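You operate a simulated robot arm through the tools that you are given. There is no shell and no other tool. Be economical: measure what you need, move in short steps, check, and stop when the job is done.

The job below is to be done with a simulated robot arm. You get a single attempt, and the scene is never put back.

## Task
Brush the crumbs off the board with the brush from the top drawer.
Fine: put the brush back and shut the drawer; leave the green tin on the worktop and the green cloth where they are. What is to be rubbed or washed off counts as gone when no trace of it is left.

The check looks at the end state, three seconds after you hand in, the way a careful person would. Anything else that was tipped, shoved, dropped, spilled or broken makes it a failure. Flat cloth is picked up by pressing the open fingertips on it (5 to 10 N) and closing them slowly along it; thin cloth reads only 2 to 8 mm in the jaws.

## Robot
A 6-joint arm with a two-finger parallel gripper, fixed in place. Base frame: the origin is at the foot of the arm, x ahead of it, y to its left, z up. Readings come in cm, rad, newtons and seconds.
With the tool pointing down near the work surface it reaches from about 20 to 84 cm from the base axis. Its first joint turns from -2.897 to 2.897 rad. Payload 3.91 kg.
The TCP is the grasp point between the finger pads, 3 cm short of the fingertips. In the tool frame z runs along the fingers and y along their closing line. Largest opening 11 cm; finger width 2, thickness 1; the body of the gripper, 4.8 by 11.2 cm, starts 5.5 cm behind the TCP.
Orientation is told as [roll, pitch, yaw] about the base's x, y, z axes, in that order, counted from this pose: with the fingers straight down and closing along the base's y, the tool's x points along the base's -x, its y along +y and its z along -z.

## Interface
- The arm moves only by the tool step_arm. Its argument "series" is a list of rows, each a list of 7 numbers: the shift along the tool's x, y, z in m, then the turn, a rotation vector about the tool's x, y, z in rad, then the finger opening in m, from 0 to 0.11. In form: [[dx, dy, dz, rx, ry, rz, gripper], ...]. A call has 1 to 8 rows; each row shifts and turns the commanded pose from where the row before left it, along the tool's axes as they then stand. Rows are played at 5 a second. More than 5 cm and 0.15 rad between two rows, or a gripper value outside its range, and nothing of the call is played. A pose out of reach is approached as far as the arm can. The call stops where the force on the tool passes 90 N (or 10 N more than at its start, if that is more) or the arm is blocked; 0.2 s more then pass. The fingers move at their own pace (about 10.8 cm/s each) and stop on an object; they squeeze with about 21 N. The grip force told is the motor's: it shows also when the fingers shut on nothing. Time passes only in rows, and 0.2 s behind the last, so rows that do not move let the fingers close. The reply holds the time, the measured pose of the TCP, the force on the tool along the base axes, the opening and the grip force, in the units named above and with some noise, with the torque about the TCP (base axes, N m) and any sound that the robot's microphone picked up.
- Cameras (640 x 400 px; columns grow to the right, rows downward): "scene" is now at [-10.77, -5.28, 147.05]; the picture's right is [-0.64, -0.77, -0.00], its down [-0.56, 0.47, -0.68] and it looks along [0.52, -0.44, -0.73] (base axes); focal length 343 px, centre (320, 200). "wrist" rides on the gripper at [7.7, 0.7, -11.4] in the tool frame; the picture's right is [-0.09, 1.00, 0.00], its down [-0.80, -0.07, -0.59] and it looks along [-0.59, -0.05, 0.80] (tool axes); focal length 270 px, centre (320, 200). There is no depth. A picture from a camera that has moved, and an enlarged one, comes with that camera's place and axes in the base frame and with its lens.
- grab_frame(camera): a new picture of that camera. The clock stands still meanwhile.
- raise_lower(by): slides the trunk up (or, below 0, down) by that many cm; the arm and the scene camera ride with it, the base frame stays. It gives what a move gives, with no picture.
- head_to(pan, tilt): turns the head with the scene camera to pan (to the left, within 1.501 rad either way) and tilt (down, from -0.506 to 1.204), counted from straight ahead of the robot. It gives what a move gives.
- inspect(camera, box): a new picture of the part [left, top, right, bottom] of that camera's present view, enlarged. The clock stands still meanwhile.
- job_done(): hands the job in; it is judged then, once.

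Go step by step. Nothing tells you positions but the pictures and the camera data: compare them with the known pose of the tool, close in by small moves and look again before you grip or let go. The budget is 120 turns and 76 pictures, counting those below and the enlarged ones. Unless the task says otherwise, let go and move clear before handing in, and close with one line.

The tools are called after "Emit:" by a JSON object that holds its "api" and its "payload". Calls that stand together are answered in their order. step_arm: Moves the arm, as the interface text tells. Its arguments: {"type":"object","properties":{"series":{"type":"array"}},"required":["series"]} The other tools are called the same way: raise_lower (by) slides the trunk up or down; head_to (pan, tilt) turns the head that bears the scene camera; grab_frame (camera) takes a picture; inspect (camera, box) takes an enlarged picture of a part of a camera's view; job_done () hands the job in.

At the start:

```text
time: 0.0
ee_pos: [12.58, -41.99, 116.49]
ee_rot: [-0.001, 0.0, -0.001]
force: [-0.5, 0.5, 0.4]
ft_torque: [0.02, -0.02, -0.01]
finger_gap: 10.97
finger_force: 0.0
trunk travel left (down, up): [-42.5, 11.5]
head pan, tilt: [-0.696, 0.824]
```

scene: 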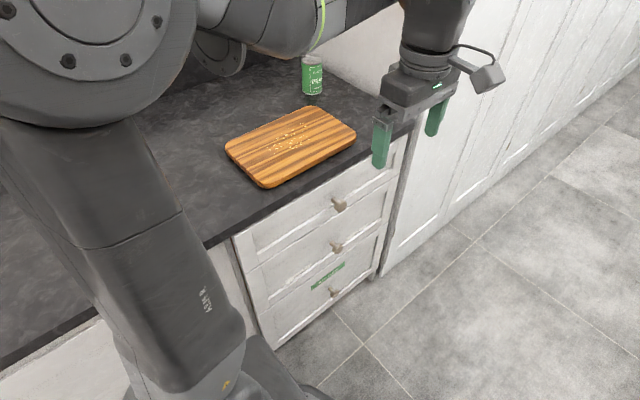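
wrist: 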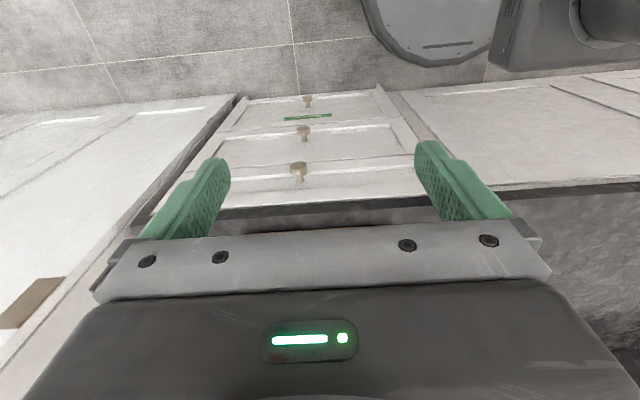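

I see the board with crumbs on the worktop, a green tin behind it, and three drawers below. I put the top knob at about (31.6, -47.5, 81.5). I'll take closer looks first.

Emit:
{"api": "inspect", "payload": {"camera": "scene", "box": [200, 40, 440, 190]}}

Emit:
{"api": "inspect", "payload": {"camera": "wrist", "box": [140, 80, 460, 280]}}

Emit:
{"api": "inspect", "payload": {"camera": "scene", "box": [220, 120, 420, 320]}}

```text
2.67 times, centred on (320, 115) of scene
camera zoom: at [-10.77, -5.28, 147.05], right [-0.64, -0.77, 0.0], down [-0.56, 0.47, -0.68], along [0.52, -0.44, -0.73], focal length 915 px, centre (320, 427)
```

zoom: 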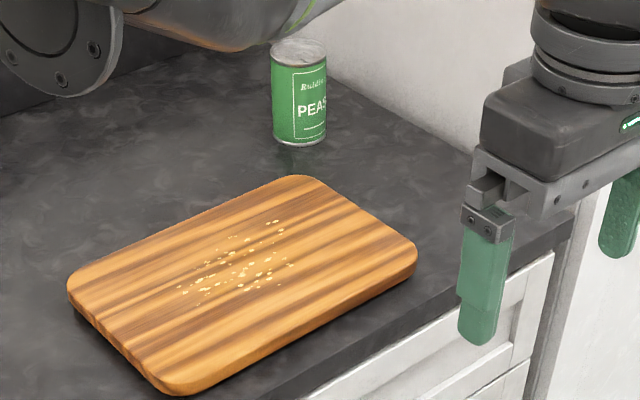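

```text
2.00 times, centred on (300, 180) of wrist
camera zoom: at [4.98, -41.21, 127.9], right [0.09, 1.0, 0.0], down [0.8, -0.07, 0.59], along [0.59, -0.05, -0.8], focal length 541 px, centre (360, 240)
```

zoom: 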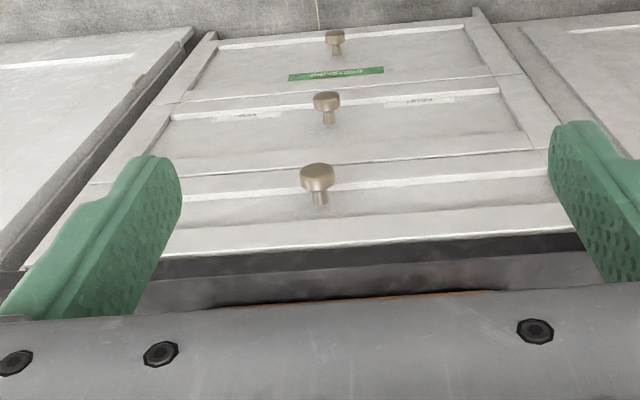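

```text
2.00 times, centred on (320, 220) of scene
camera zoom: at [-10.77, -5.28, 147.05], right [-0.64, -0.77, 0.0], down [-0.56, 0.47, -0.68], along [0.52, -0.44, -0.73], focal length 686 px, centre (320, 160)
```

zoom: 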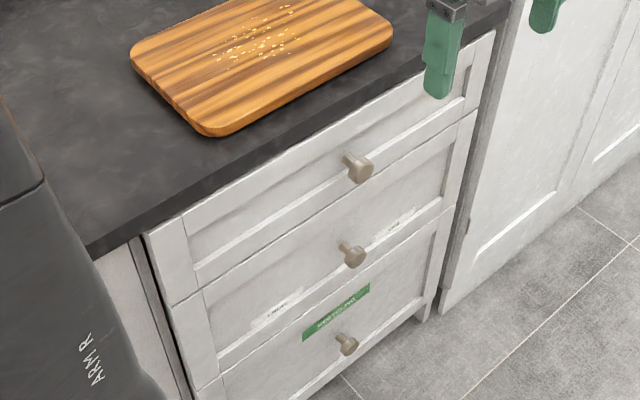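

The drawer front faces -x and has mushroom knobs, with the inset panel near x=34. I'll tilt the tool about 45° forward and line up in y with the top knob.

Emit:
{"api": "step_arm", "payload": {"series": [[0, -0.028, 0, 0, 0, 0, 0.08], [0, -0.028, 0, 0, 0, 0, 0.08], [0, 0, 0, 0, -0.131, 0, 0.08], [0, 0, 0, 0, -0.131, 0, 0.08], [0, 0, 0, 0, -0.131, 0, 0.08], [0, 0, 0, 0, -0.131, 0, 0.08], [0, 0, 0, 0, -0.131, 0, 0.08], [0, 0, 0, 0, -0.131, 0, 0.08]]}}

Emit:
{"api": "grab_frame", "payload": {"camera": "wrist"}}

```text
time: 1.8
ee_pos: [12.61, -47.51, 116.36]
ee_rot: [0.001, -0.789, 0.0]
force: [-0.1, 0.3, 0.4]
ft_torque: [0.0, -0.04, -0.01]
finger_gap: 7.97
finger_force: 0.1
trunk travel left (down, up): [-42.5, 11.5]
head pan, tilt: [-0.696, 0.824]
```

```text
70 pictures are left
camera wrist: at [-0.93, -46.8, 119.05], right [0.06, 1.0, 0.06], down [0.14, -0.07, 0.99], along [0.99, -0.05, -0.15], focal length 270 px, centre (320, 200)
```

wrist: 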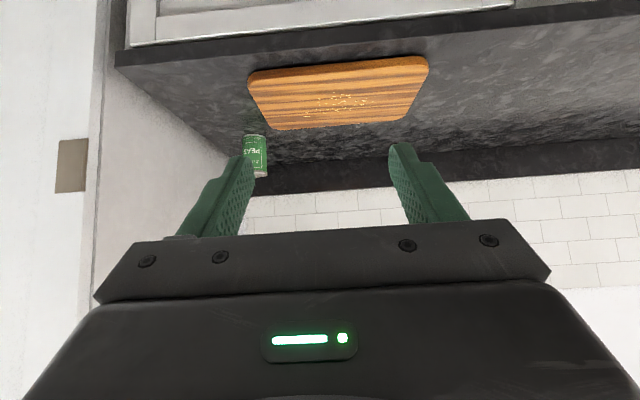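

The board spans about x 35–55, y -59…-30, with its top near z 94 and the counter edge at x≈33. I'll descend in front of the top drawer.

Emit:
{"api": "step_arm", "payload": {"series": [[0.0223, 0, 0.0398, 0, 0, 0, 0.08], [0.0223, 0, 0.0398, 0, 0, 0, 0.08], [0.0223, 0, 0.0398, 0, 0, 0, 0.08], [0.0223, 0, 0.0398, 0, 0, 0, 0.08], [0.0223, 0, 0.0398, 0, 0, 0, 0.08], [0.0223, 0, 0.0398, 0, 0, 0, 0.08]]}}

Emit:
{"api": "grab_frame", "payload": {"camera": "wrist"}}

```text
time: 3.2
ee_pos: [20.16, -47.67, 89.93]
ee_rot: [0.0, -0.785, 0.0]
force: [-0.1, -0.4, 0.8]
ft_torque: [0.01, 0.02, -0.02]
finger_gap: 8.0
finger_force: 0.1
trunk travel left (down, up): [-42.5, 11.5]
head pan, tilt: [-0.696, 0.824]
```

```text
69 pictures are left
camera wrist: at [6.64, -46.89, 92.69], right [0.06, 1.0, 0.06], down [0.15, -0.07, 0.99], along [0.99, -0.05, -0.15], focal length 270 px, centre (320, 200)
```

wrist: 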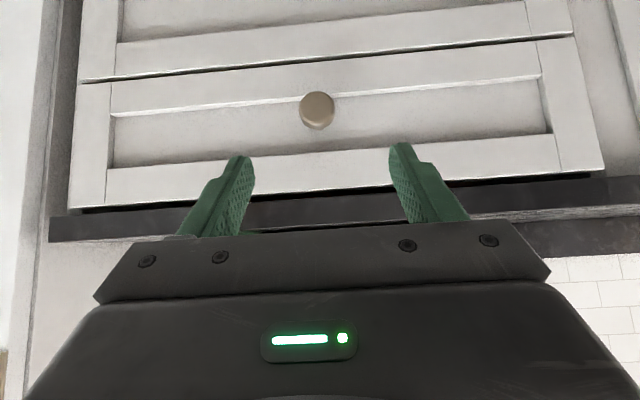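

The knob head is at about (31, -47.8, 80.5). I'll move in around it with the fingers open.

Emit:
{"api": "step_arm", "payload": {"series": [[-0.0027, -0.0005, 0.0346, 0, 0, 0, 0.07], [-0.0027, -0.0005, 0.0346, 0, 0, 0, 0.07], [-0.0027, 0, 0.0346, 0, 0, 0, 0.07], [-0.0027, 0, 0.0346, 0, 0, 0, 0.07]]}}

Emit:
{"api": "grab_frame", "payload": {"camera": "wrist"}}

```text
time: 4.2
ee_pos: [30.8, -47.74, 81.09]
ee_rot: [0.0, -0.785, 0.0]
force: [0.5, 0.2, 1.0]
ft_torque: [-0.01, -0.01, 0.0]
finger_gap: 7.0
finger_force: 0.0
trunk travel left (down, up): [-42.5, 11.5]
head pan, tilt: [-0.696, 0.824]
```

```text
68 pictures are left
camera wrist: at [17.21, -46.92, 83.73], right [0.06, 1.0, 0.06], down [0.14, -0.07, 0.99], along [0.99, -0.05, -0.15], focal length 270 px, centre (320, 200)
```

wrist: 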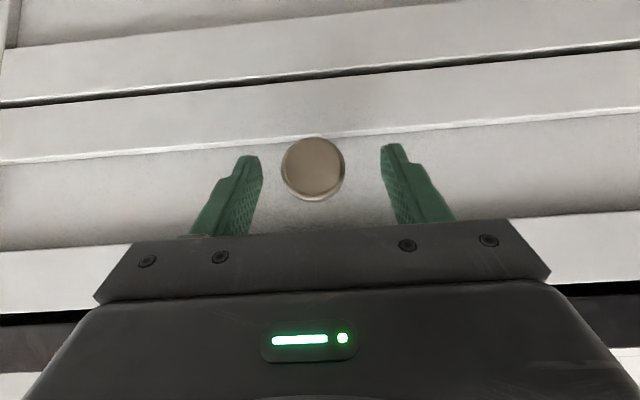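

The knob sits between the pads. I'll close the fingers.

Emit:
{"api": "step_arm", "payload": {"series": [[0, -0.001, 0, 0, 0, 0, 0.04], [0, 0, 0, 0, 0, 0, 0.01], [0, 0, 0, 0, 0, 0, 0.01], [0, 0, 0, 0, 0, 0, 0.01]]}}

```text
time: 5.2
ee_pos: [30.71, -48.01, 81.04]
ee_rot: [0.0, -0.786, 0.002]
force: [1.7, -17.3, 1.0]
ft_torque: [-0.46, 0.04, -0.45]
finger_gap: 3.53
finger_force: 45.3
trunk travel left (down, up): [-42.5, 11.5]
head pan, tilt: [-0.696, 0.824]
```

Gripped the knob; now pulling slowly toward -x.

Emit:
{"api": "step_arm", "payload": {"series": [[0.0071, -0.002, -0.0071, 0, 0, 0, 0.01], [0.0141, 0, -0.0141, 0, 0, 0, 0.01], [0.0141, 0, -0.0141, 0, 0, 0, 0.01], [0.0141, 0, -0.0141, 0, 0, 0, 0.01]]}}

Emit:
{"api": "grab_frame", "payload": {"camera": "scene"}}

```text
time: 6.2
ee_pos: [23.59, -48.08, 81.11]
ee_rot: [-0.002, -0.787, -0.001]
force: [-1.0, -14.8, 8.1]
ft_torque: [-0.13, 0.21, -0.23]
finger_gap: 3.54
finger_force: 45.1
trunk travel left (down, up): [-42.5, 11.5]
head pan, tilt: [-0.696, 0.824]
```

```text
67 pictures are left
camera scene: at [-10.84, -5.38, 147.06], right [-0.64, -0.77, 0.0], down [-0.56, 0.47, -0.68], along [0.52, -0.44, -0.73], focal length 343 px, centre (320, 200)
```

scene: 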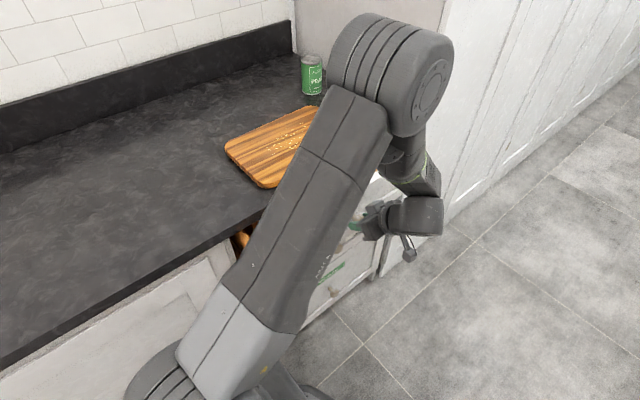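

The drawer follows, open by 7 cm. I'll pull further.

Emit:
{"api": "step_arm", "payload": {"series": [[0.0141, 0, -0.0141, 0, 0, 0, 0.01], [0.0141, 0, -0.0141, 0, 0, 0, 0.01], [0.0141, 0, -0.0141, 0, 0, 0, 0.01], [0.0141, 0, -0.0141, 0, 0, 0, 0.01], [0.0141, 0, -0.0141, 0, 0, 0, 0.01]]}}

Emit:
{"api": "grab_frame", "payload": {"camera": "scene"}}

```text
time: 7.4
ee_pos: [13.59, -48.06, 81.03]
ee_rot: [0.002, -0.787, -0.001]
force: [-1.0, -17.0, 2.3]
ft_torque: [-0.55, -0.33, -0.26]
finger_gap: 3.54
finger_force: 45.5
trunk travel left (down, up): [-42.5, 11.5]
head pan, tilt: [-0.696, 0.824]
```

```text
66 pictures are left
camera scene: at [-10.82, -5.44, 147.03], right [-0.64, -0.77, 0.0], down [-0.56, 0.47, -0.68], along [0.52, -0.43, -0.73], focal length 343 px, centre (320, 200)
```

scene: 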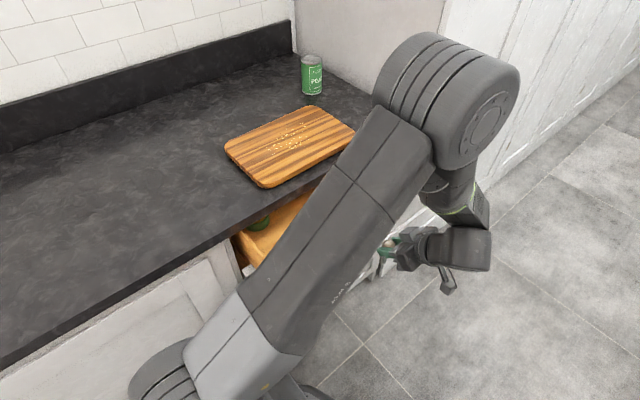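

Open 17 cm, and something green shows inside. I'll pull a bit more.

Emit:
{"api": "step_arm", "payload": {"series": [[0.0141, 0, -0.0141, 0, 0, 0, 0.01], [0.0141, 0, -0.0141, 0, 0, 0, 0.01], [0.0141, 0, -0.0141, 0, 0, 0, 0.01], [0.0141, 0, -0.0141, 0, 0, 0, 0.01], [0, 0, 0, 0, 0, 0, 0.01]]}}

Emit:
{"api": "grab_frame", "payload": {"camera": "wrist"}}

```text
time: 8.6
ee_pos: [5.75, -47.9, 81.0]
ee_rot: [-0.002, -0.787, 0.004]
force: [-0.2, -13.4, 13.9]
ft_torque: [-0.25, 0.06, -0.25]
finger_gap: 3.56
finger_force: 45.4
trunk travel left (down, up): [-42.5, 11.5]
head pan, tilt: [-0.696, 0.824]
```

```text
65 pictures are left
camera wrist: at [-7.85, -47.28, 83.73], right [0.06, 1.0, 0.06], down [0.14, -0.07, 0.99], along [0.99, -0.05, -0.15], focal length 270 px, centre (320, 200)
```

wrist: 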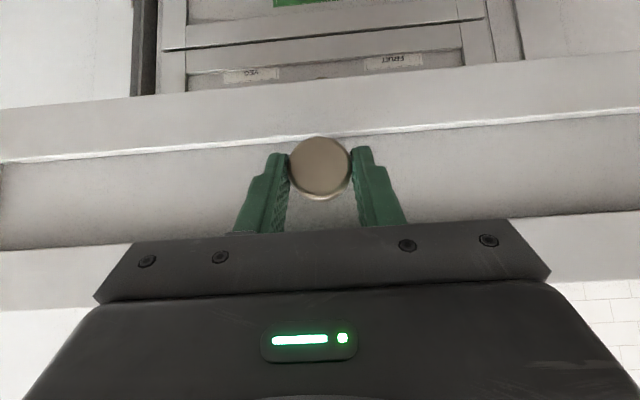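

The drawer is open 25 cm. I'll release, back away, rise, and straighten the tool to look in.

Emit:
{"api": "step_arm", "payload": {"series": [[0, 0, 0, 0, 0, 0, 0.07], [0, 0, 0, 0, 0, 0, 0.07], [0, 0, -0.045, 0, 0, 0, 0.07], [0, 0, -0.045, 0, 0, 0, 0.07], [-0.01, 0, -0.045, 0, 0, 0, 0.07], [-0.035, 0, -0.035, 0, 0, 0, 0.07], [-0.035, 0, -0.035, 0, 0, 0, 0.07]]}}

Emit:
{"api": "step_arm", "payload": {"series": [[-0.035, 0, -0.02, 0, 0.131, 0, 0.07], [-0.035, 0, 0, 0, 0.131, 0, 0.07], [-0.035, 0, 0, 0, 0.131, 0, 0.07], [-0.035, 0, 0, 0, 0.131, 0, 0.07], [0, 0, 0, 0, 0.131, 0, 0.07], [0, 0, 0, 0, 0.131, 0, 0.07]]}}

Emit:
{"api": "grab_frame", "payload": {"camera": "wrist"}}

Emit:
{"api": "grab_frame", "payload": {"camera": "scene"}}

```text
time: 10.2
ee_pos: [-3.48, -48.23, 100.91]
ee_rot: [0.002, -0.786, 0.0]
force: [-0.1, -0.8, 0.2]
ft_torque: [-0.03, 0.01, 0.01]
finger_gap: 6.98
finger_force: 0.0
trunk travel left (down, up): [-42.5, 11.5]
head pan, tilt: [-0.696, 0.824]
```

```text
time: 11.6
ee_pos: [6.9, -48.08, 110.09]
ee_rot: [0.002, 0.003, -0.001]
force: [0.3, 0.5, 0.4]
ft_torque: [-0.01, -0.02, -0.03]
finger_gap: 7.02
finger_force: 0.1
trunk travel left (down, up): [-42.5, 11.5]
head pan, tilt: [-0.696, 0.824]
```

```text
64 pictures are left
camera wrist: at [-0.79, -47.34, 121.78], right [0.09, 1.0, 0.0], down [0.8, -0.07, 0.59], along [0.59, -0.05, -0.81], focal length 270 px, centre (320, 200)
```

wrist: 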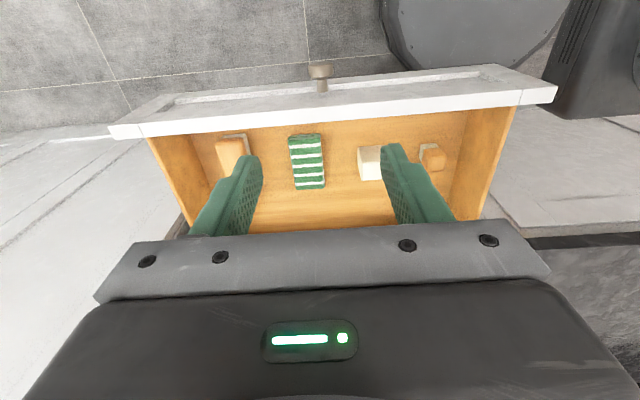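

```text
63 pictures are left
camera scene: at [-10.77, -5.28, 147.05], right [-0.64, -0.77, 0.0], down [-0.56, 0.47, -0.68], along [0.52, -0.44, -0.73], focal length 343 px, centre (320, 200)
```

scene: 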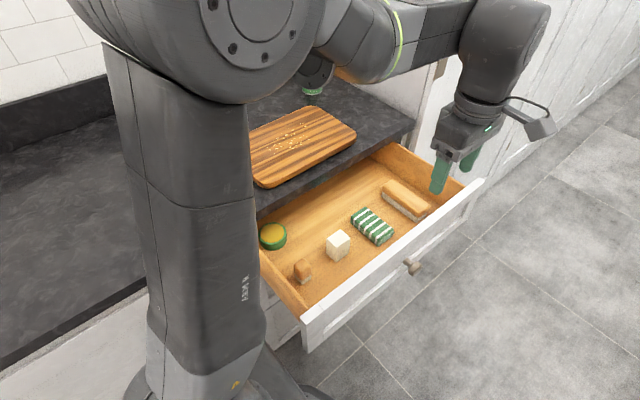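

Emit:
{"api": "inspect", "payload": {"camera": "scene", "box": [240, 140, 480, 340]}}

Emit:
{"api": "inspect", "payload": {"camera": "wrist", "box": [140, 60, 540, 250]}}

```text
2.00 times, centred on (360, 240) of scene
camera zoom: at [-10.77, -5.28, 147.05], right [-0.64, -0.77, 0.0], down [-0.56, 0.47, -0.68], along [0.52, -0.44, -0.73], focal length 686 px, centre (240, 120)
```

zoom: 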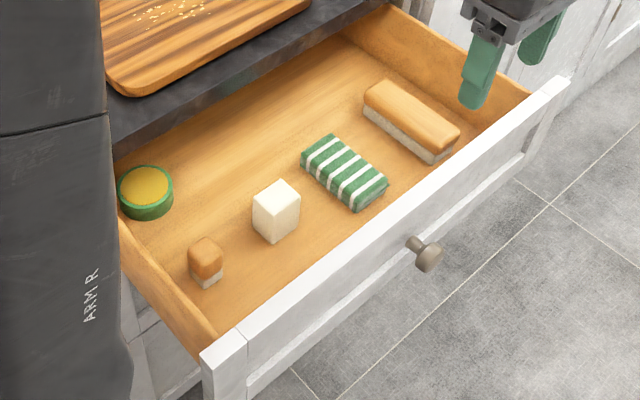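

```text
1.60 times, centred on (340, 155) of wrist
camera zoom: at [-0.79, -47.34, 121.78], right [0.09, 1.0, 0.0], down [0.8, -0.07, 0.59], along [0.59, -0.05, -0.81], focal length 432 px, centre (288, 272)
```

zoom: 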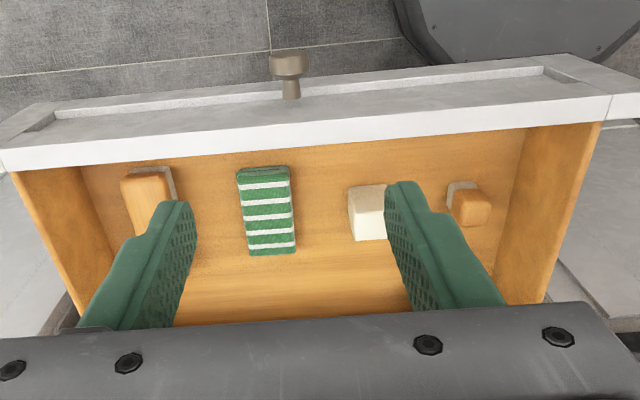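

The long wooden brush lies at about x 16–29, y -63; a striped green cloth, a white block, a small wood item and a tin lie beside it. I'll move above the long brush for a close look.

Emit:
{"api": "step_arm", "payload": {"series": [[-0.0175, -0.0375, 0.0125, 0, 0, 0, 0.08], [-0.0175, -0.0375, 0.0125, 0, 0, 0, 0.08], [-0.0175, -0.0375, 0.0125, 0, 0, 0, 0.08], [-0.0175, -0.0375, 0.0125, 0, 0, 0, 0.08]]}}

Emit:
{"api": "grab_frame", "payload": {"camera": "wrist"}}

Emit:
{"api": "inspect", "payload": {"camera": "scene", "box": [250, 170, 450, 295]}}

```text
time: 12.6
ee_pos: [14.18, -63.11, 105.3]
ee_rot: [0.002, 0.0, 0.001]
force: [-0.4, -0.3, -0.2]
ft_torque: [0.0, -0.01, -0.01]
finger_gap: 7.99
finger_force: 0.0
trunk travel left (down, up): [-42.5, 11.5]
head pan, tilt: [-0.696, 0.824]
```

```text
60 pictures are left
camera wrist: at [6.46, -62.42, 116.75], right [0.09, 1.0, 0.0], down [0.8, -0.07, 0.59], along [0.59, -0.05, -0.8], focal length 270 px, centre (320, 200)
```

wrist: 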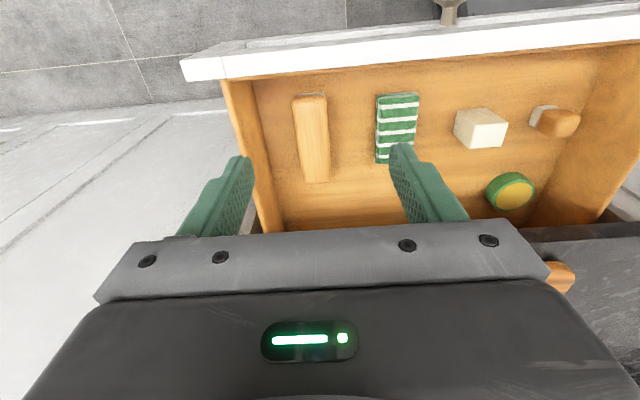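

```text
3.20 times, centred on (350, 232) of scene
camera zoom: at [-10.73, -5.38, 147.05], right [-0.64, -0.77, 0.0], down [-0.56, 0.47, -0.68], along [0.52, -0.44, -0.73], focal length 1098 px, centre (224, 96)
```

zoom: 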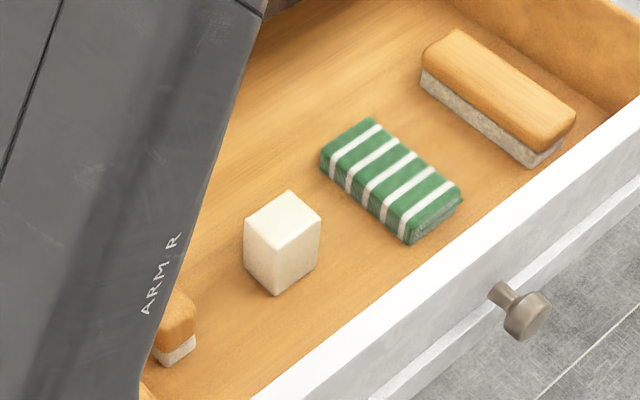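

Emit:
{"api": "inspect", "payload": {"camera": "wrist", "box": [420, 70, 620, 220]}}

Emit:
{"api": "inspect", "payload": {"camera": "wrist", "box": [240, 70, 440, 200]}}

```text
2.67 times, centred on (520, 145) of wrist
camera zoom: at [6.46, -62.42, 116.75], right [0.09, 1.0, 0.0], down [0.8, -0.07, 0.59], along [0.59, -0.05, -0.8], focal length 721 px, centre (-213, 347)
```

zoom: 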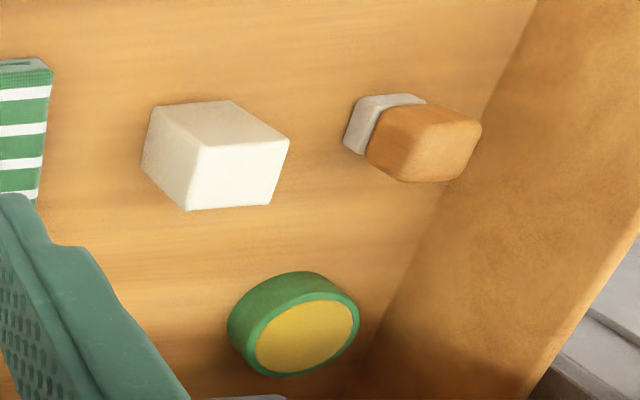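

```text
3.08 times, centred on (340, 135) of wrist
camera zoom: at [6.46, -62.42, 116.75], right [0.09, 1.0, 0.0], down [0.8, -0.07, 0.59], along [0.59, -0.05, -0.8], focal length 832 px, centre (258, 400)
```

zoom: 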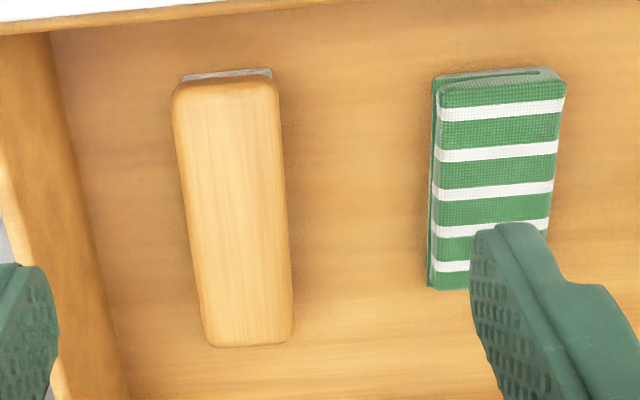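

The long wooden-backed one is the brush, centred near (24, -64.9) with its top at z≈78.7. I'll hover over it.

Emit:
{"api": "step_arm", "payload": {"series": [[-0.022, -0.0045, 0.038, 0, 0, 0, 0.08], [-0.022, -0.0045, 0.038, 0, 0, 0, 0.08], [-0.022, -0.0045, 0.038, 0, 0, 0, 0.08], [-0.022, -0.0045, 0.038, 0, 0, 0, 0.08]]}}

Emit:
{"api": "grab_frame", "payload": {"camera": "wrist"}}

Emit:
{"api": "inspect", "payload": {"camera": "scene", "box": [340, 120, 500, 220]}}

```text
time: 13.6
ee_pos: [23.05, -64.62, 89.78]
ee_rot: [0.0, 0.0, -0.001]
force: [0.6, -0.4, -0.7]
ft_torque: [0.02, -0.01, -0.01]
finger_gap: 7.99
finger_force: 0.0
trunk travel left (down, up): [-42.5, 11.5]
head pan, tilt: [-0.696, 0.824]
```

```text
56 pictures are left
camera wrist: at [15.3, -63.85, 101.27], right [0.09, 1.0, 0.0], down [0.8, -0.07, 0.59], along [0.59, -0.05, -0.8], focal length 270 px, centre (320, 200)
```

wrist: 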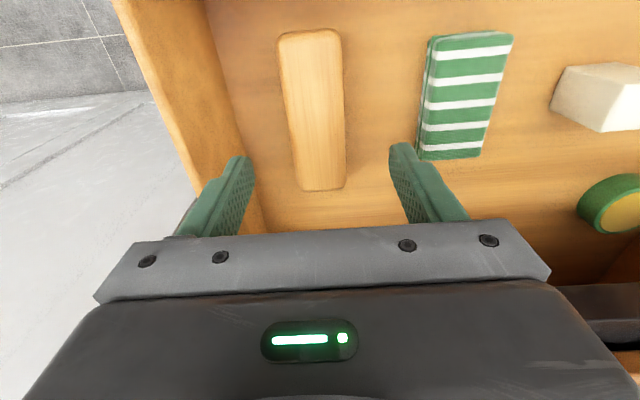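

```text
4.00 times, centred on (420, 170) of scene
camera zoom: at [-10.73, -5.33, 147.06], right [-0.64, -0.77, 0.0], down [-0.56, 0.47, -0.68], along [0.52, -0.44, -0.73], focal length 1373 px, centre (-80, 320)
```

zoom: 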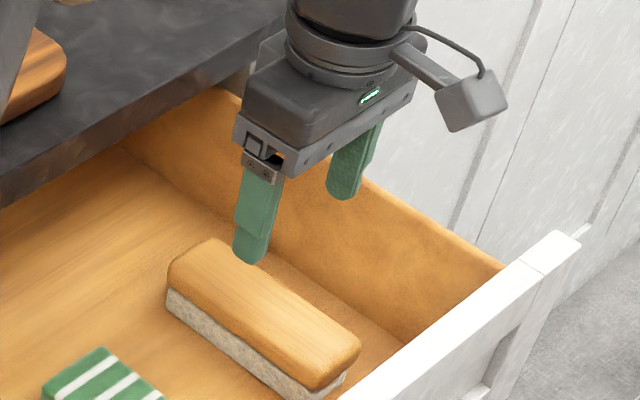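

The brush is centred near (23.7, -64.7), 4.5 cm wide, and the fingers straddle it. Descending now.

Emit:
{"api": "step_arm", "payload": {"series": [[-0.003, -0.001, 0.035, 0, 0, 0, 0.075], [-0.003, 0, 0.035, 0, 0, 0, 0.075], [0, 0, 0.015, 0, 0, 0, 0.075]]}}

Emit:
{"api": "grab_frame", "payload": {"camera": "wrist"}}

Emit:
{"api": "inspect", "payload": {"camera": "scene", "box": [340, 120, 500, 220]}}

```text
time: 14.4
ee_pos: [23.51, -64.85, 81.4]
ee_rot: [0.0, -0.001, 0.0]
force: [0.3, 0.1, -0.2]
ft_torque: [0.02, 0.0, 0.0]
finger_gap: 7.5
finger_force: 0.1
trunk travel left (down, up): [-42.5, 11.5]
head pan, tilt: [-0.696, 0.824]
```

```text
54 pictures are left
camera wrist: at [15.85, -64.16, 92.96], right [0.09, 1.0, 0.0], down [0.8, -0.07, 0.59], along [0.59, -0.05, -0.8], focal length 270 px, centre (320, 200)
```

wrist: 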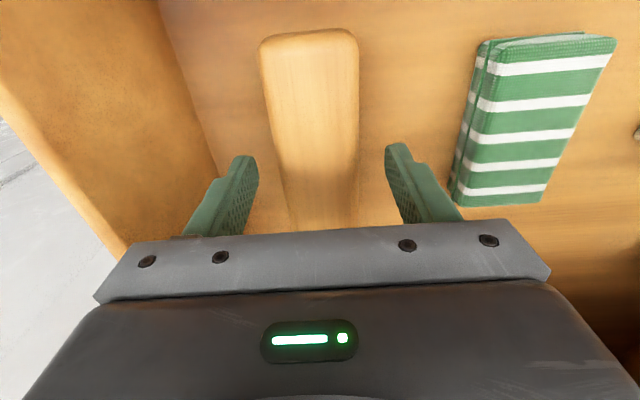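

```text
4.00 times, centred on (420, 170) of scene
camera zoom: at [-10.76, -5.3, 147.05], right [-0.64, -0.77, 0.0], down [-0.56, 0.47, -0.68], along [0.52, -0.44, -0.73], focal length 1373 px, centre (-80, 320)
```

zoom: 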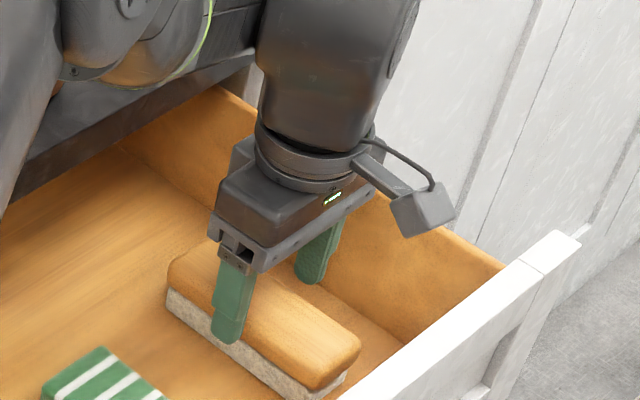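

The brush top is about z 77.5, so I need to go down roughly 2.8 cm more, so the fingertips reach the lower edge of the wood, then close.

Emit:
{"api": "step_arm", "payload": {"series": [[0, 0.001, 0.014, 0, 0, 0, 0.075], [0, 0, 0.014, 0, 0, 0, 0.075]]}}

Emit:
{"api": "inspect", "payload": {"camera": "scene", "box": [340, 140, 500, 240]}}

```text
time: 15.0
ee_pos: [23.54, -64.71, 78.69]
ee_rot: [0.001, 0.0, 0.0]
force: [-0.1, 0.6, 0.4]
ft_torque: [0.0, 0.01, 0.02]
finger_gap: 7.49
finger_force: 0.0
trunk travel left (down, up): [-42.5, 11.5]
head pan, tilt: [-0.696, 0.824]
```

```text
4.00 times, centred on (420, 190) of scene
camera zoom: at [-10.76, -5.31, 147.05], right [-0.64, -0.77, 0.0], down [-0.56, 0.47, -0.68], along [0.52, -0.44, -0.73], focal length 1373 px, centre (-80, 240)
```

zoom: 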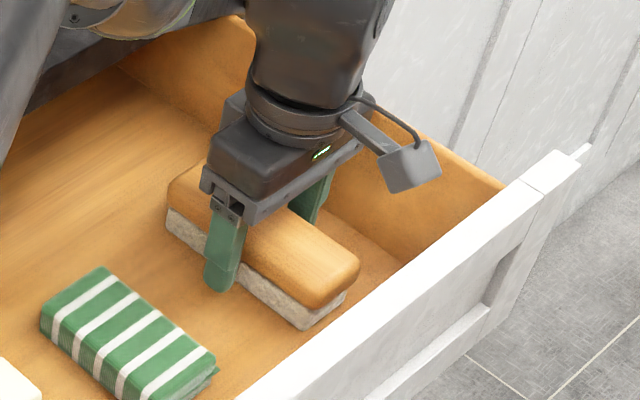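

The fingers straddle the brush clear of the floor. Closing.

Emit:
{"api": "step_arm", "payload": {"series": [[0, 0, 0, 0, 0, 0, 0.05], [0, 0, 0, 0, 0, 0, 0.03], [0, 0, 0, 0, 0, 0, 0.03], [0, 0, 0, 0, 0, 0, 0.03]]}}

Emit:
{"api": "inspect", "payload": {"camera": "scene", "box": [340, 140, 500, 240]}}

```text
time: 16.0
ee_pos: [23.43, -64.71, 78.77]
ee_rot: [0.001, 0.001, -0.001]
force: [-0.5, 0.0, 0.1]
ft_torque: [-0.04, 0.0, -0.02]
finger_gap: 4.92
finger_force: 20.5
trunk travel left (down, up): [-42.5, 11.5]
head pan, tilt: [-0.696, 0.824]
```

```text
4.00 times, centred on (420, 190) of scene
camera zoom: at [-10.76, -5.3, 147.05], right [-0.64, -0.77, 0.0], down [-0.56, 0.47, -0.68], along [0.52, -0.44, -0.73], focal length 1373 px, centre (-80, 240)
```

zoom: 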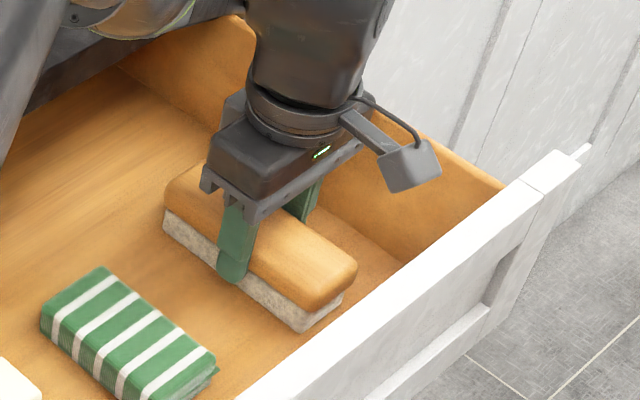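

The brush is gripped (gap 4.92 cm, pose 23.45/-64.71/78.75 to remember for putting it back). Lifting straight up.

Emit:
{"api": "step_arm", "payload": {"series": [[0, 0, -0.02, 0, 0, 0, 0.03], [0, 0, -0.04, 0, 0, 0, 0.03], [0, 0, -0.045, 0, 0, 0, 0.03], [0, 0, -0.045, 0, 0, 0, 0.03], [0, 0, -0.045, 0, 0, 0, 0.03], [0, 0, -0.045, 0, 0, 0, 0.03], [0, 0, -0.045, 0, 0, 0, 0.03]]}}

Emit:
{"api": "step_arm", "payload": {"series": [[-0.04, 0.015, 0, 0, 0, 0, 0.03], [-0.04, 0.015, 0, 0, 0, 0, 0.03], [-0.04, 0.015, 0, 0, 0, 0, 0.03], [-0.04, 0.015, 0, 0, 0, 0, 0.03], [-0.04, 0.015, 0, 0, 0, 0, 0.03], [-0.035, 0.012, 0, 0, 0, 0, 0.03]]}}

Emit:
{"api": "grab_frame", "payload": {"camera": "scene"}}

Emit:
{"api": "grab_frame", "payload": {"camera": "wrist"}}

```text
time: 17.6
ee_pos: [23.35, -64.63, 107.22]
ee_rot: [0.001, 0.0, 0.0]
force: [-0.2, -0.1, -0.9]
ft_torque: [-0.02, 0.01, 0.03]
finger_gap: 4.96
finger_force: 21.5
trunk travel left (down, up): [-42.5, 11.5]
head pan, tilt: [-0.696, 0.824]
```

```text
time: 19.0
ee_pos: [46.98, -56.01, 107.22]
ee_rot: [0.0, 0.0, -0.001]
force: [0.2, -0.7, -0.5]
ft_torque: [0.02, 0.01, 0.0]
finger_gap: 4.94
finger_force: 21.2
trunk travel left (down, up): [-42.5, 11.5]
head pan, tilt: [-0.696, 0.824]
```

```text
50 pictures are left
camera scene: at [-10.7, -5.29, 147.06], right [-0.64, -0.77, 0.0], down [-0.56, 0.47, -0.68], along [0.52, -0.44, -0.73], focal length 343 px, centre (320, 200)
```

scene: 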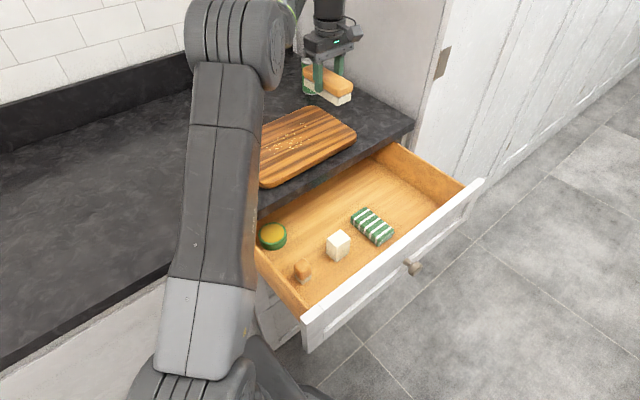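

```text
49 pictures are left
camera wrist: at [39.32, -55.3, 118.7], right [0.09, 1.0, 0.0], down [0.8, -0.07, 0.59], along [0.59, -0.05, -0.8], focal length 270 px, centre (320, 200)
```

wrist: 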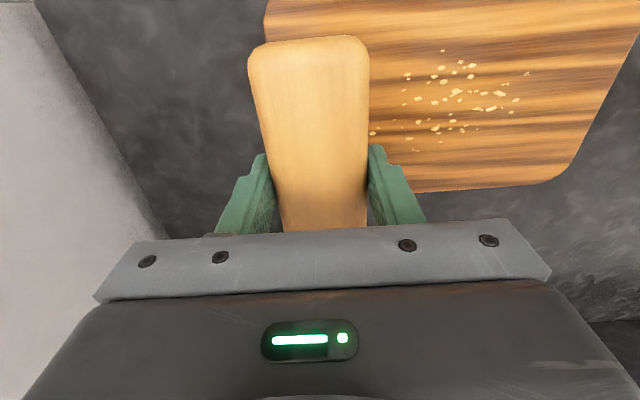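

Crumbs span x 43–52, y -51…-38. I'll shift slightly so the brush covers that and lower carefully beside them on the board.

Emit:
{"api": "step_arm", "payload": {"series": [[-0.006, 0.003, 0.03, 0, 0, 0, 0.03], [0, 0, 0.03, 0, 0, 0, 0.03]]}}

Emit:
{"api": "inspect", "payload": {"camera": "scene", "box": [240, 50, 400, 150]}}

```text
time: 19.6
ee_pos: [47.48, -55.67, 101.21]
ee_rot: [0.002, 0.0, 0.0]
force: [0.4, 0.2, -1.4]
ft_torque: [-0.01, -0.03, 0.02]
finger_gap: 4.94
finger_force: 20.6
trunk travel left (down, up): [-42.5, 11.5]
head pan, tilt: [-0.696, 0.824]
```

```text
4.00 times, centred on (320, 100) of scene
camera zoom: at [-10.72, -5.31, 147.06], right [-0.64, -0.77, 0.0], down [-0.56, 0.47, -0.68], along [0.52, -0.44, -0.73], focal length 1373 px, centre (320, 600)
```

zoom: 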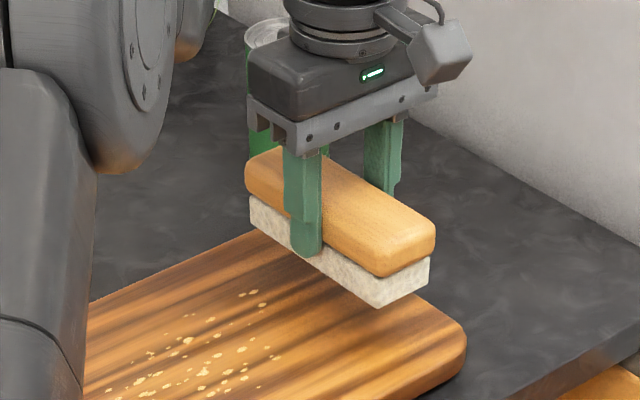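

The brush bottom is roughly 2 cm above the board. Lowering in small steps until it touches.

Emit:
{"api": "step_arm", "payload": {"series": [[0, 0, 0.008, 0, 0, 0, 0.03], [0, 0, 0.006, 0, 0, 0, 0.03]]}}

Emit:
{"api": "step_arm", "payload": {"series": [[0, 0, 0.003, 0, 0, 0, 0.03], [0, 0, 0, 0, 0, 0, 0.03]]}}

Emit:
{"api": "inspect", "payload": {"camera": "scene", "box": [240, 50, 400, 150]}}

```text
time: 20.2
ee_pos: [47.47, -55.73, 99.76]
ee_rot: [-0.001, 0.001, -0.001]
force: [0.3, -0.1, -0.1]
ft_torque: [-0.03, 0.01, -0.03]
finger_gap: 4.95
finger_force: 21.1
trunk travel left (down, up): [-42.5, 11.5]
head pan, tilt: [-0.696, 0.824]
```

```text
time: 20.8
ee_pos: [47.53, -55.66, 99.59]
ee_rot: [-0.001, 0.0, 0.001]
force: [0.2, 0.4, -0.3]
ft_torque: [0.03, -0.01, -0.02]
finger_gap: 4.94
finger_force: 21.1
trunk travel left (down, up): [-42.5, 11.5]
head pan, tilt: [-0.696, 0.824]
```

```text
4.00 times, centred on (320, 100) of scene
camera zoom: at [-10.75, -5.29, 147.05], right [-0.64, -0.77, 0.0], down [-0.56, 0.47, -0.68], along [0.52, -0.44, -0.73], focal length 1373 px, centre (320, 600)
```

zoom: 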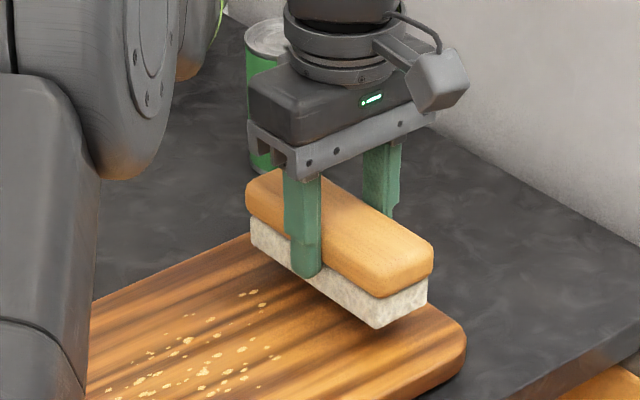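

Emit:
{"api": "step_arm", "payload": {"series": [[0, 0, 0.004, 0, 0, 0, 0.03], [0, 0, 0, 0, 0, 0, 0.03]]}}

Emit:
{"api": "step_arm", "payload": {"series": [[0, 0, 0.003, 0, 0, 0, 0.03], [0, 0, 0, 0, 0, 0, 0.03]]}}

```text
time: 21.4
ee_pos: [47.47, -55.76, 99.21]
ee_rot: [0.0, 0.0, -0.001]
force: [0.6, 0.0, -0.9]
ft_torque: [0.01, -0.03, 0.03]
finger_gap: 4.95
finger_force: 20.9
trunk travel left (down, up): [-42.5, 11.5]
head pan, tilt: [-0.696, 0.824]
```

```text
time: 22.0
ee_pos: [47.43, -55.64, 98.86]
ee_rot: [0.001, 0.0, 0.001]
force: [0.3, 0.5, -0.2]
ft_torque: [-0.01, 0.02, 0.0]
finger_gap: 4.99
finger_force: 21.0
trunk travel left (down, up): [-42.5, 11.5]
head pan, tilt: [-0.696, 0.824]
```

Emit:
{"api": "step_arm", "payload": {"series": [[0, 0, 0.003, 0, 0, 0, 0.03], [0, 0, 0, 0, 0, 0, 0.03]]}}

Emit:
{"api": "inspect", "payload": {"camera": "scene", "box": [240, 50, 400, 150]}}

```text
time: 22.6
ee_pos: [47.3, -55.68, 98.54]
ee_rot: [-0.001, 0.0, 0.0]
force: [0.1, -0.2, -0.2]
ft_torque: [0.02, -0.01, -0.02]
finger_gap: 4.94
finger_force: 21.6
trunk travel left (down, up): [-42.5, 11.5]
head pan, tilt: [-0.696, 0.824]
```

```text
4.00 times, centred on (320, 100) of scene
camera zoom: at [-10.75, -5.29, 147.05], right [-0.64, -0.77, 0.0], down [-0.56, 0.47, -0.68], along [0.52, -0.44, -0.73], focal length 1373 px, centre (320, 600)
```

zoom: 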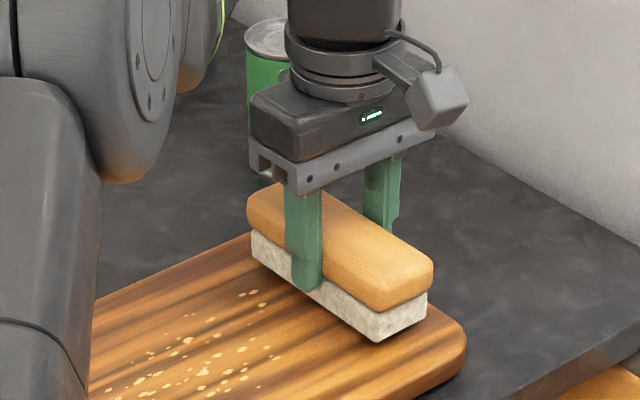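

Emit:
{"api": "step_arm", "payload": {"series": [[0, 0, 0.003, 0, 0, 0, 0.03], [0, 0, 0, 0, 0, 0, 0.03]]}}

Emit:
{"api": "step_arm", "payload": {"series": [[0, 0, 0.002, 0, 0, 0, 0.03], [0, 0, 0, 0, 0, 0, 0.03]]}}

Emit:
{"api": "step_arm", "payload": {"series": [[0, 0, 0.002, 0, 0, 0, 0.03], [0, 0, 0, 0, 0, 0, 0.03]]}}

```text
time: 23.2
ee_pos: [47.29, -55.72, 98.19]
ee_rot: [-0.002, -0.001, 0.0]
force: [0.2, 0.0, -0.4]
ft_torque: [-0.02, 0.01, -0.01]
finger_gap: 4.94
finger_force: 21.2
trunk travel left (down, up): [-42.5, 11.5]
head pan, tilt: [-0.696, 0.824]
```

```text
time: 23.8
ee_pos: [47.47, -55.6, 98.01]
ee_rot: [0.0, -0.001, 0.0]
force: [-0.8, -1.0, -0.7]
ft_torque: [-0.01, 0.02, -0.04]
finger_gap: 4.97
finger_force: 21.4
trunk travel left (down, up): [-42.5, 11.5]
head pan, tilt: [-0.696, 0.824]
```

```text
time: 24.4
ee_pos: [47.43, -55.67, 97.97]
ee_rot: [-0.001, -0.001, -0.001]
force: [2.0, -0.7, 4.1]
ft_torque: [0.15, 0.12, 0.02]
finger_gap: 4.94
finger_force: 21.1
trunk travel left (down, up): [-42.5, 11.5]
head pan, tilt: [-0.696, 0.824]
```

Light contact at z≈98.0 (4 N). Sweeping toward +y.

Emit:
{"api": "step_arm", "payload": {"series": [[0, 0.01, 0.0005, 0, 0, 0, 0.03], [0, 0.015, 0, 0, 0, 0, 0.03], [0, 0.015, 0, 0, 0, 0, 0.03], [0, 0.015, 0, 0, 0, 0, 0.03]]}}

Emit:
{"api": "grab_frame", "payload": {"camera": "wrist"}}

```text
time: 25.4
ee_pos: [47.39, -50.26, 97.94]
ee_rot: [-0.001, -0.002, 0.0]
force: [-0.6, -2.4, 12.0]
ft_torque: [0.02, 0.27, 0.0]
finger_gap: 4.97
finger_force: 20.6
trunk travel left (down, up): [-42.5, 11.5]
head pan, tilt: [-0.696, 0.824]
```

```text
45 pictures are left
camera wrist: at [39.71, -49.42, 109.42], right [0.09, 1.0, 0.0], down [0.8, -0.07, 0.6], along [0.59, -0.05, -0.8], focal length 270 px, centre (320, 200)
```

wrist: 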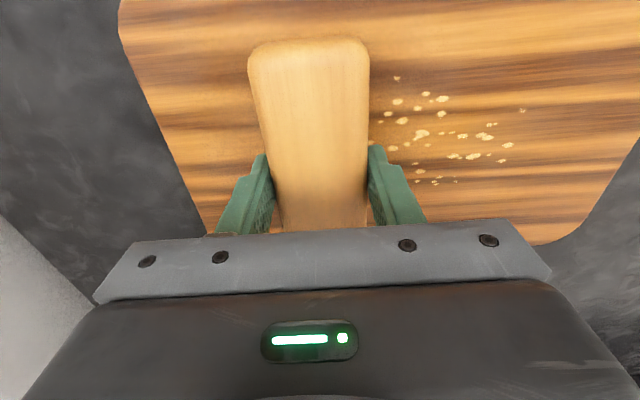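

The board stays put and the crumbs lie ahead of the brush. Continuing the sweep.

Emit:
{"api": "step_arm", "payload": {"series": [[0, 0.015, 0, 0, 0, 0, 0.03], [0, 0.015, 0, 0, 0, 0, 0.03], [0, 0.015, 0, 0, 0, 0, 0.03], [0, 0.015, 0, 0, 0, 0, 0.03], [0, 0.015, 0, 0, 0, 0, 0.03], [0, 0.015, 0, 0, 0, 0, 0.03]]}}

Emit:
{"api": "grab_frame", "payload": {"camera": "wrist"}}

```text
time: 26.8
ee_pos: [47.52, -41.3, 97.91]
ee_rot: [-0.001, 0.0, 0.001]
force: [0.1, -4.2, 17.7]
ft_torque: [-0.01, 0.15, 0.1]
finger_gap: 4.95
finger_force: 20.8
trunk travel left (down, up): [-42.5, 11.5]
head pan, tilt: [-0.696, 0.824]
```

```text
44 pictures are left
camera wrist: at [39.73, -40.47, 109.41], right [0.09, 1.0, 0.0], down [0.8, -0.07, 0.6], along [0.59, -0.05, -0.8], focal length 270 px, centre (320, 200)
```

wrist: 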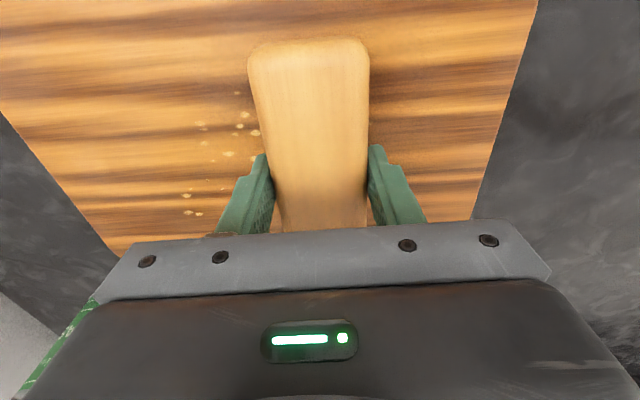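

The crumbs fade with passing; faint remains are left behind. I'll finish the pass, then sweep again.

Emit:
{"api": "step_arm", "payload": {"series": [[0, 0.015, -0.0002, 0, 0, 0, 0.03], [0, 0.015, -0.0002, 0, 0, 0, 0.03], [0, 0.015, 0, 0, 0, 0, 0.03], [0, 0.01, 0, 0, 0, 0, 0.03], [0, 0, 0, 0, 0, 0, 0.03]]}}

Emit:
{"api": "step_arm", "payload": {"series": [[0, -0.015, 0, 0, 0, 0, 0.03], [0, -0.015, 0, 0, 0, 0, 0.03], [0, -0.015, 0, 0, 0, 0, 0.03], [0, -0.015, 0, 0, 0, 0, 0.03], [0, -0.015, 0, 0, 0, 0, 0.03], [0, -0.015, 0, 0, 0, 0, 0.03], [0, -0.015, 0, 0, 0, 0, 0.03], [0, -0.015, 0, 0, 0, 0, 0.03]]}}

Emit:
{"api": "grab_frame", "payload": {"camera": "wrist"}}

```text
time: 28.0
ee_pos: [47.35, -35.81, 97.91]
ee_rot: [-0.001, -0.002, 0.001]
force: [0.1, -6.8, 17.4]
ft_torque: [-0.17, -0.05, -0.02]
finger_gap: 4.96
finger_force: 20.7
trunk travel left (down, up): [-42.5, 11.5]
head pan, tilt: [-0.696, 0.824]
```

```text
time: 29.8
ee_pos: [47.42, -47.66, 97.92]
ee_rot: [-0.001, 0.001, 0.0]
force: [0.8, 3.5, 11.5]
ft_torque: [0.2, 0.08, -0.1]
finger_gap: 4.96
finger_force: 20.7
trunk travel left (down, up): [-42.5, 11.5]
head pan, tilt: [-0.696, 0.824]
```

```text
43 pictures are left
camera wrist: at [39.75, -46.97, 109.4], right [0.09, 1.0, 0.0], down [0.8, -0.07, 0.6], along [0.59, -0.05, -0.8], focal length 270 px, centre (320, 200)
```

wrist: 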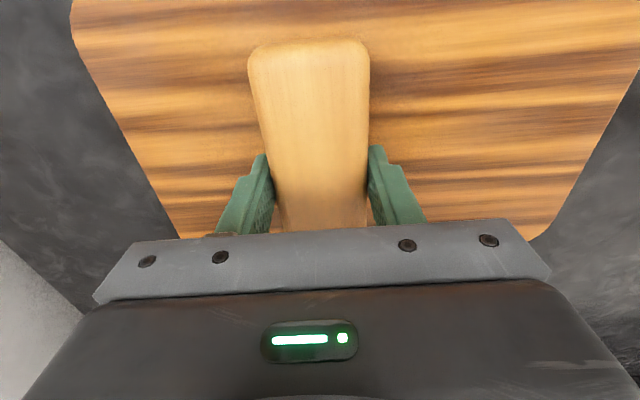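

Clean on the right so far. I'll finish the return stroke and do one more stroke each way.

Emit:
{"api": "step_arm", "payload": {"series": [[0, -0.015, 0, 0, 0, 0, 0.03], [0, -0.015, 0, 0, 0, 0, 0.03], [0, -0.015, 0, 0, 0, 0, 0.03], [0, -0.015, 0, 0, 0, 0, 0.03], [0, -0.005, 0, 0, 0, 0, 0.03], [0.005, 0.015, 0, 0, 0, 0, 0.03], [0, 0.02, 0, 0, 0, 0, 0.03], [0, 0.02, 0, 0, 0, 0, 0.03]]}}

Emit:
{"api": "step_arm", "payload": {"series": [[0, 0.02, 0, 0, 0, 0, 0.03], [0, 0.02, 0, 0, 0, 0, 0.03], [0, 0.02, 0, 0, 0, 0, 0.03], [0, 0.02, 0, 0, 0, 0, 0.03], [0, 0.02, 0, 0, 0, 0, 0.03], [0, 0.02, 0, 0, 0, 0, 0.03], [0, 0.02, 0, 0, 0, 0, 0.03]]}}

Emit:
{"api": "step_arm", "payload": {"series": [[0, 0, -0.02, 0, 0, 0, 0.03], [0, 0, -0.04, 0, 0, 0, 0.03], [0.03, 0, -0.03, 0, 0, 0, 0.03], [0.04, 0, 0, 0, 0, 0, 0.03], [0.04, 0, 0, 0, 0, 0, 0.03]]}}

Emit:
{"api": "grab_frame", "payload": {"camera": "scene"}}

Emit:
{"api": "grab_frame", "payload": {"camera": "wrist"}}

```text
time: 31.6
ee_pos: [47.07, -48.76, 97.82]
ee_rot: [0.0, -0.002, 0.001]
force: [0.3, -1.7, 13.6]
ft_torque: [-0.08, 0.11, 0.05]
finger_gap: 4.93
finger_force: 21.1
trunk travel left (down, up): [-42.5, 11.5]
head pan, tilt: [-0.696, 0.824]
```

```text
time: 33.2
ee_pos: [47.01, -34.68, 97.98]
ee_rot: [0.0, 0.0, 0.002]
force: [-0.1, 0.4, 0.3]
ft_torque: [-0.02, 0.0, 0.0]
finger_gap: 4.97
finger_force: 20.8
trunk travel left (down, up): [-42.5, 11.5]
head pan, tilt: [-0.696, 0.824]
```

```text
time: 34.4
ee_pos: [35.8, -34.81, 106.92]
ee_rot: [0.0, 0.001, -0.001]
force: [-0.5, 0.1, -0.2]
ft_torque: [0.03, 0.02, 0.0]
finger_gap: 4.96
finger_force: 21.6
trunk travel left (down, up): [-42.5, 11.5]
head pan, tilt: [-0.696, 0.824]
```

```text
42 pictures are left
camera scene: at [-10.8, -5.28, 147.05], right [-0.64, -0.77, 0.0], down [-0.56, 0.47, -0.68], along [0.52, -0.44, -0.73], focal length 343 px, centre (320, 200)
```

scene: 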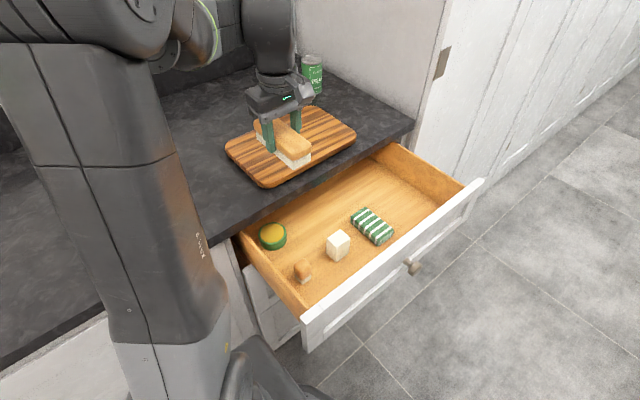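

```text
41 pictures are left
camera wrist: at [28.19, -34.04, 118.43], right [0.09, 1.0, 0.0], down [0.8, -0.07, 0.59], along [0.59, -0.05, -0.8], focal length 270 px, centre (320, 200)
```

wrist: 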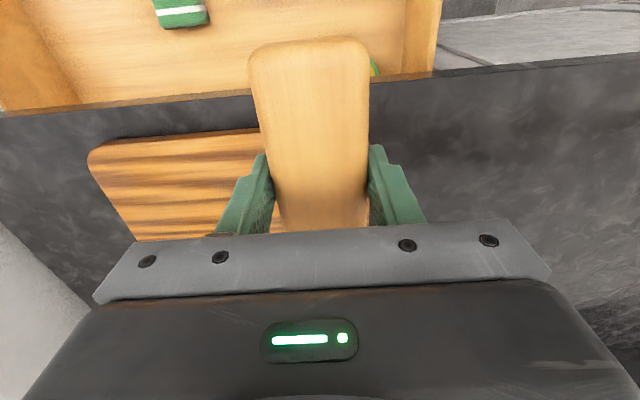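

Now moving above the drawer at the brush's old place, then checking the board.

Emit:
{"api": "step_arm", "payload": {"series": [[0.0177, -0.0427, 0, 0, 0, 0, 0.03], [0.0177, -0.0427, 0, 0, 0, 0, 0.03], [0.0177, -0.0427, 0, 0, 0, 0, 0.03], [0.0177, -0.0427, 0, 0, 0, 0, 0.03], [0.0177, -0.0427, 0, 0, 0, 0, 0.03], [0.0177, -0.0427, 0, 0, 0, 0, 0.03], [0.0177, -0.0427, 0, 0, 0, 0, 0.03]]}}

Emit:
{"api": "inspect", "payload": {"camera": "scene", "box": [200, 90, 380, 200]}}

```text
time: 36.0
ee_pos: [23.71, -64.64, 106.77]
ee_rot: [0.002, 0.001, 0.001]
force: [-0.5, 0.0, -1.5]
ft_torque: [0.01, -0.03, 0.0]
finger_gap: 4.98
finger_force: 20.7
trunk travel left (down, up): [-42.5, 11.5]
head pan, tilt: [-0.696, 0.824]
```

```text
3.56 times, centred on (290, 145) of scene
camera zoom: at [-10.77, -5.38, 147.05], right [-0.64, -0.77, 0.0], down [-0.56, 0.47, -0.68], along [0.52, -0.44, -0.73], focal length 1220 px, centre (427, 396)
```

zoom: 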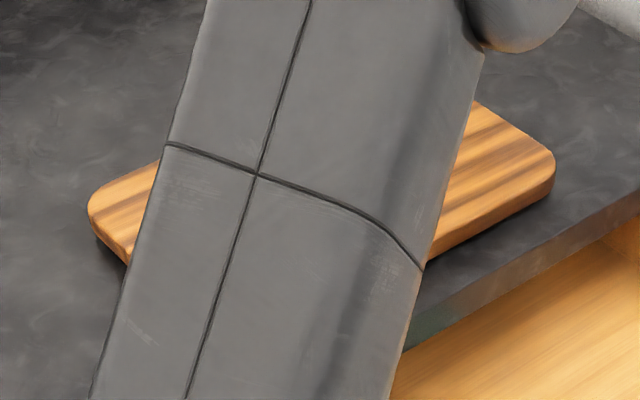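

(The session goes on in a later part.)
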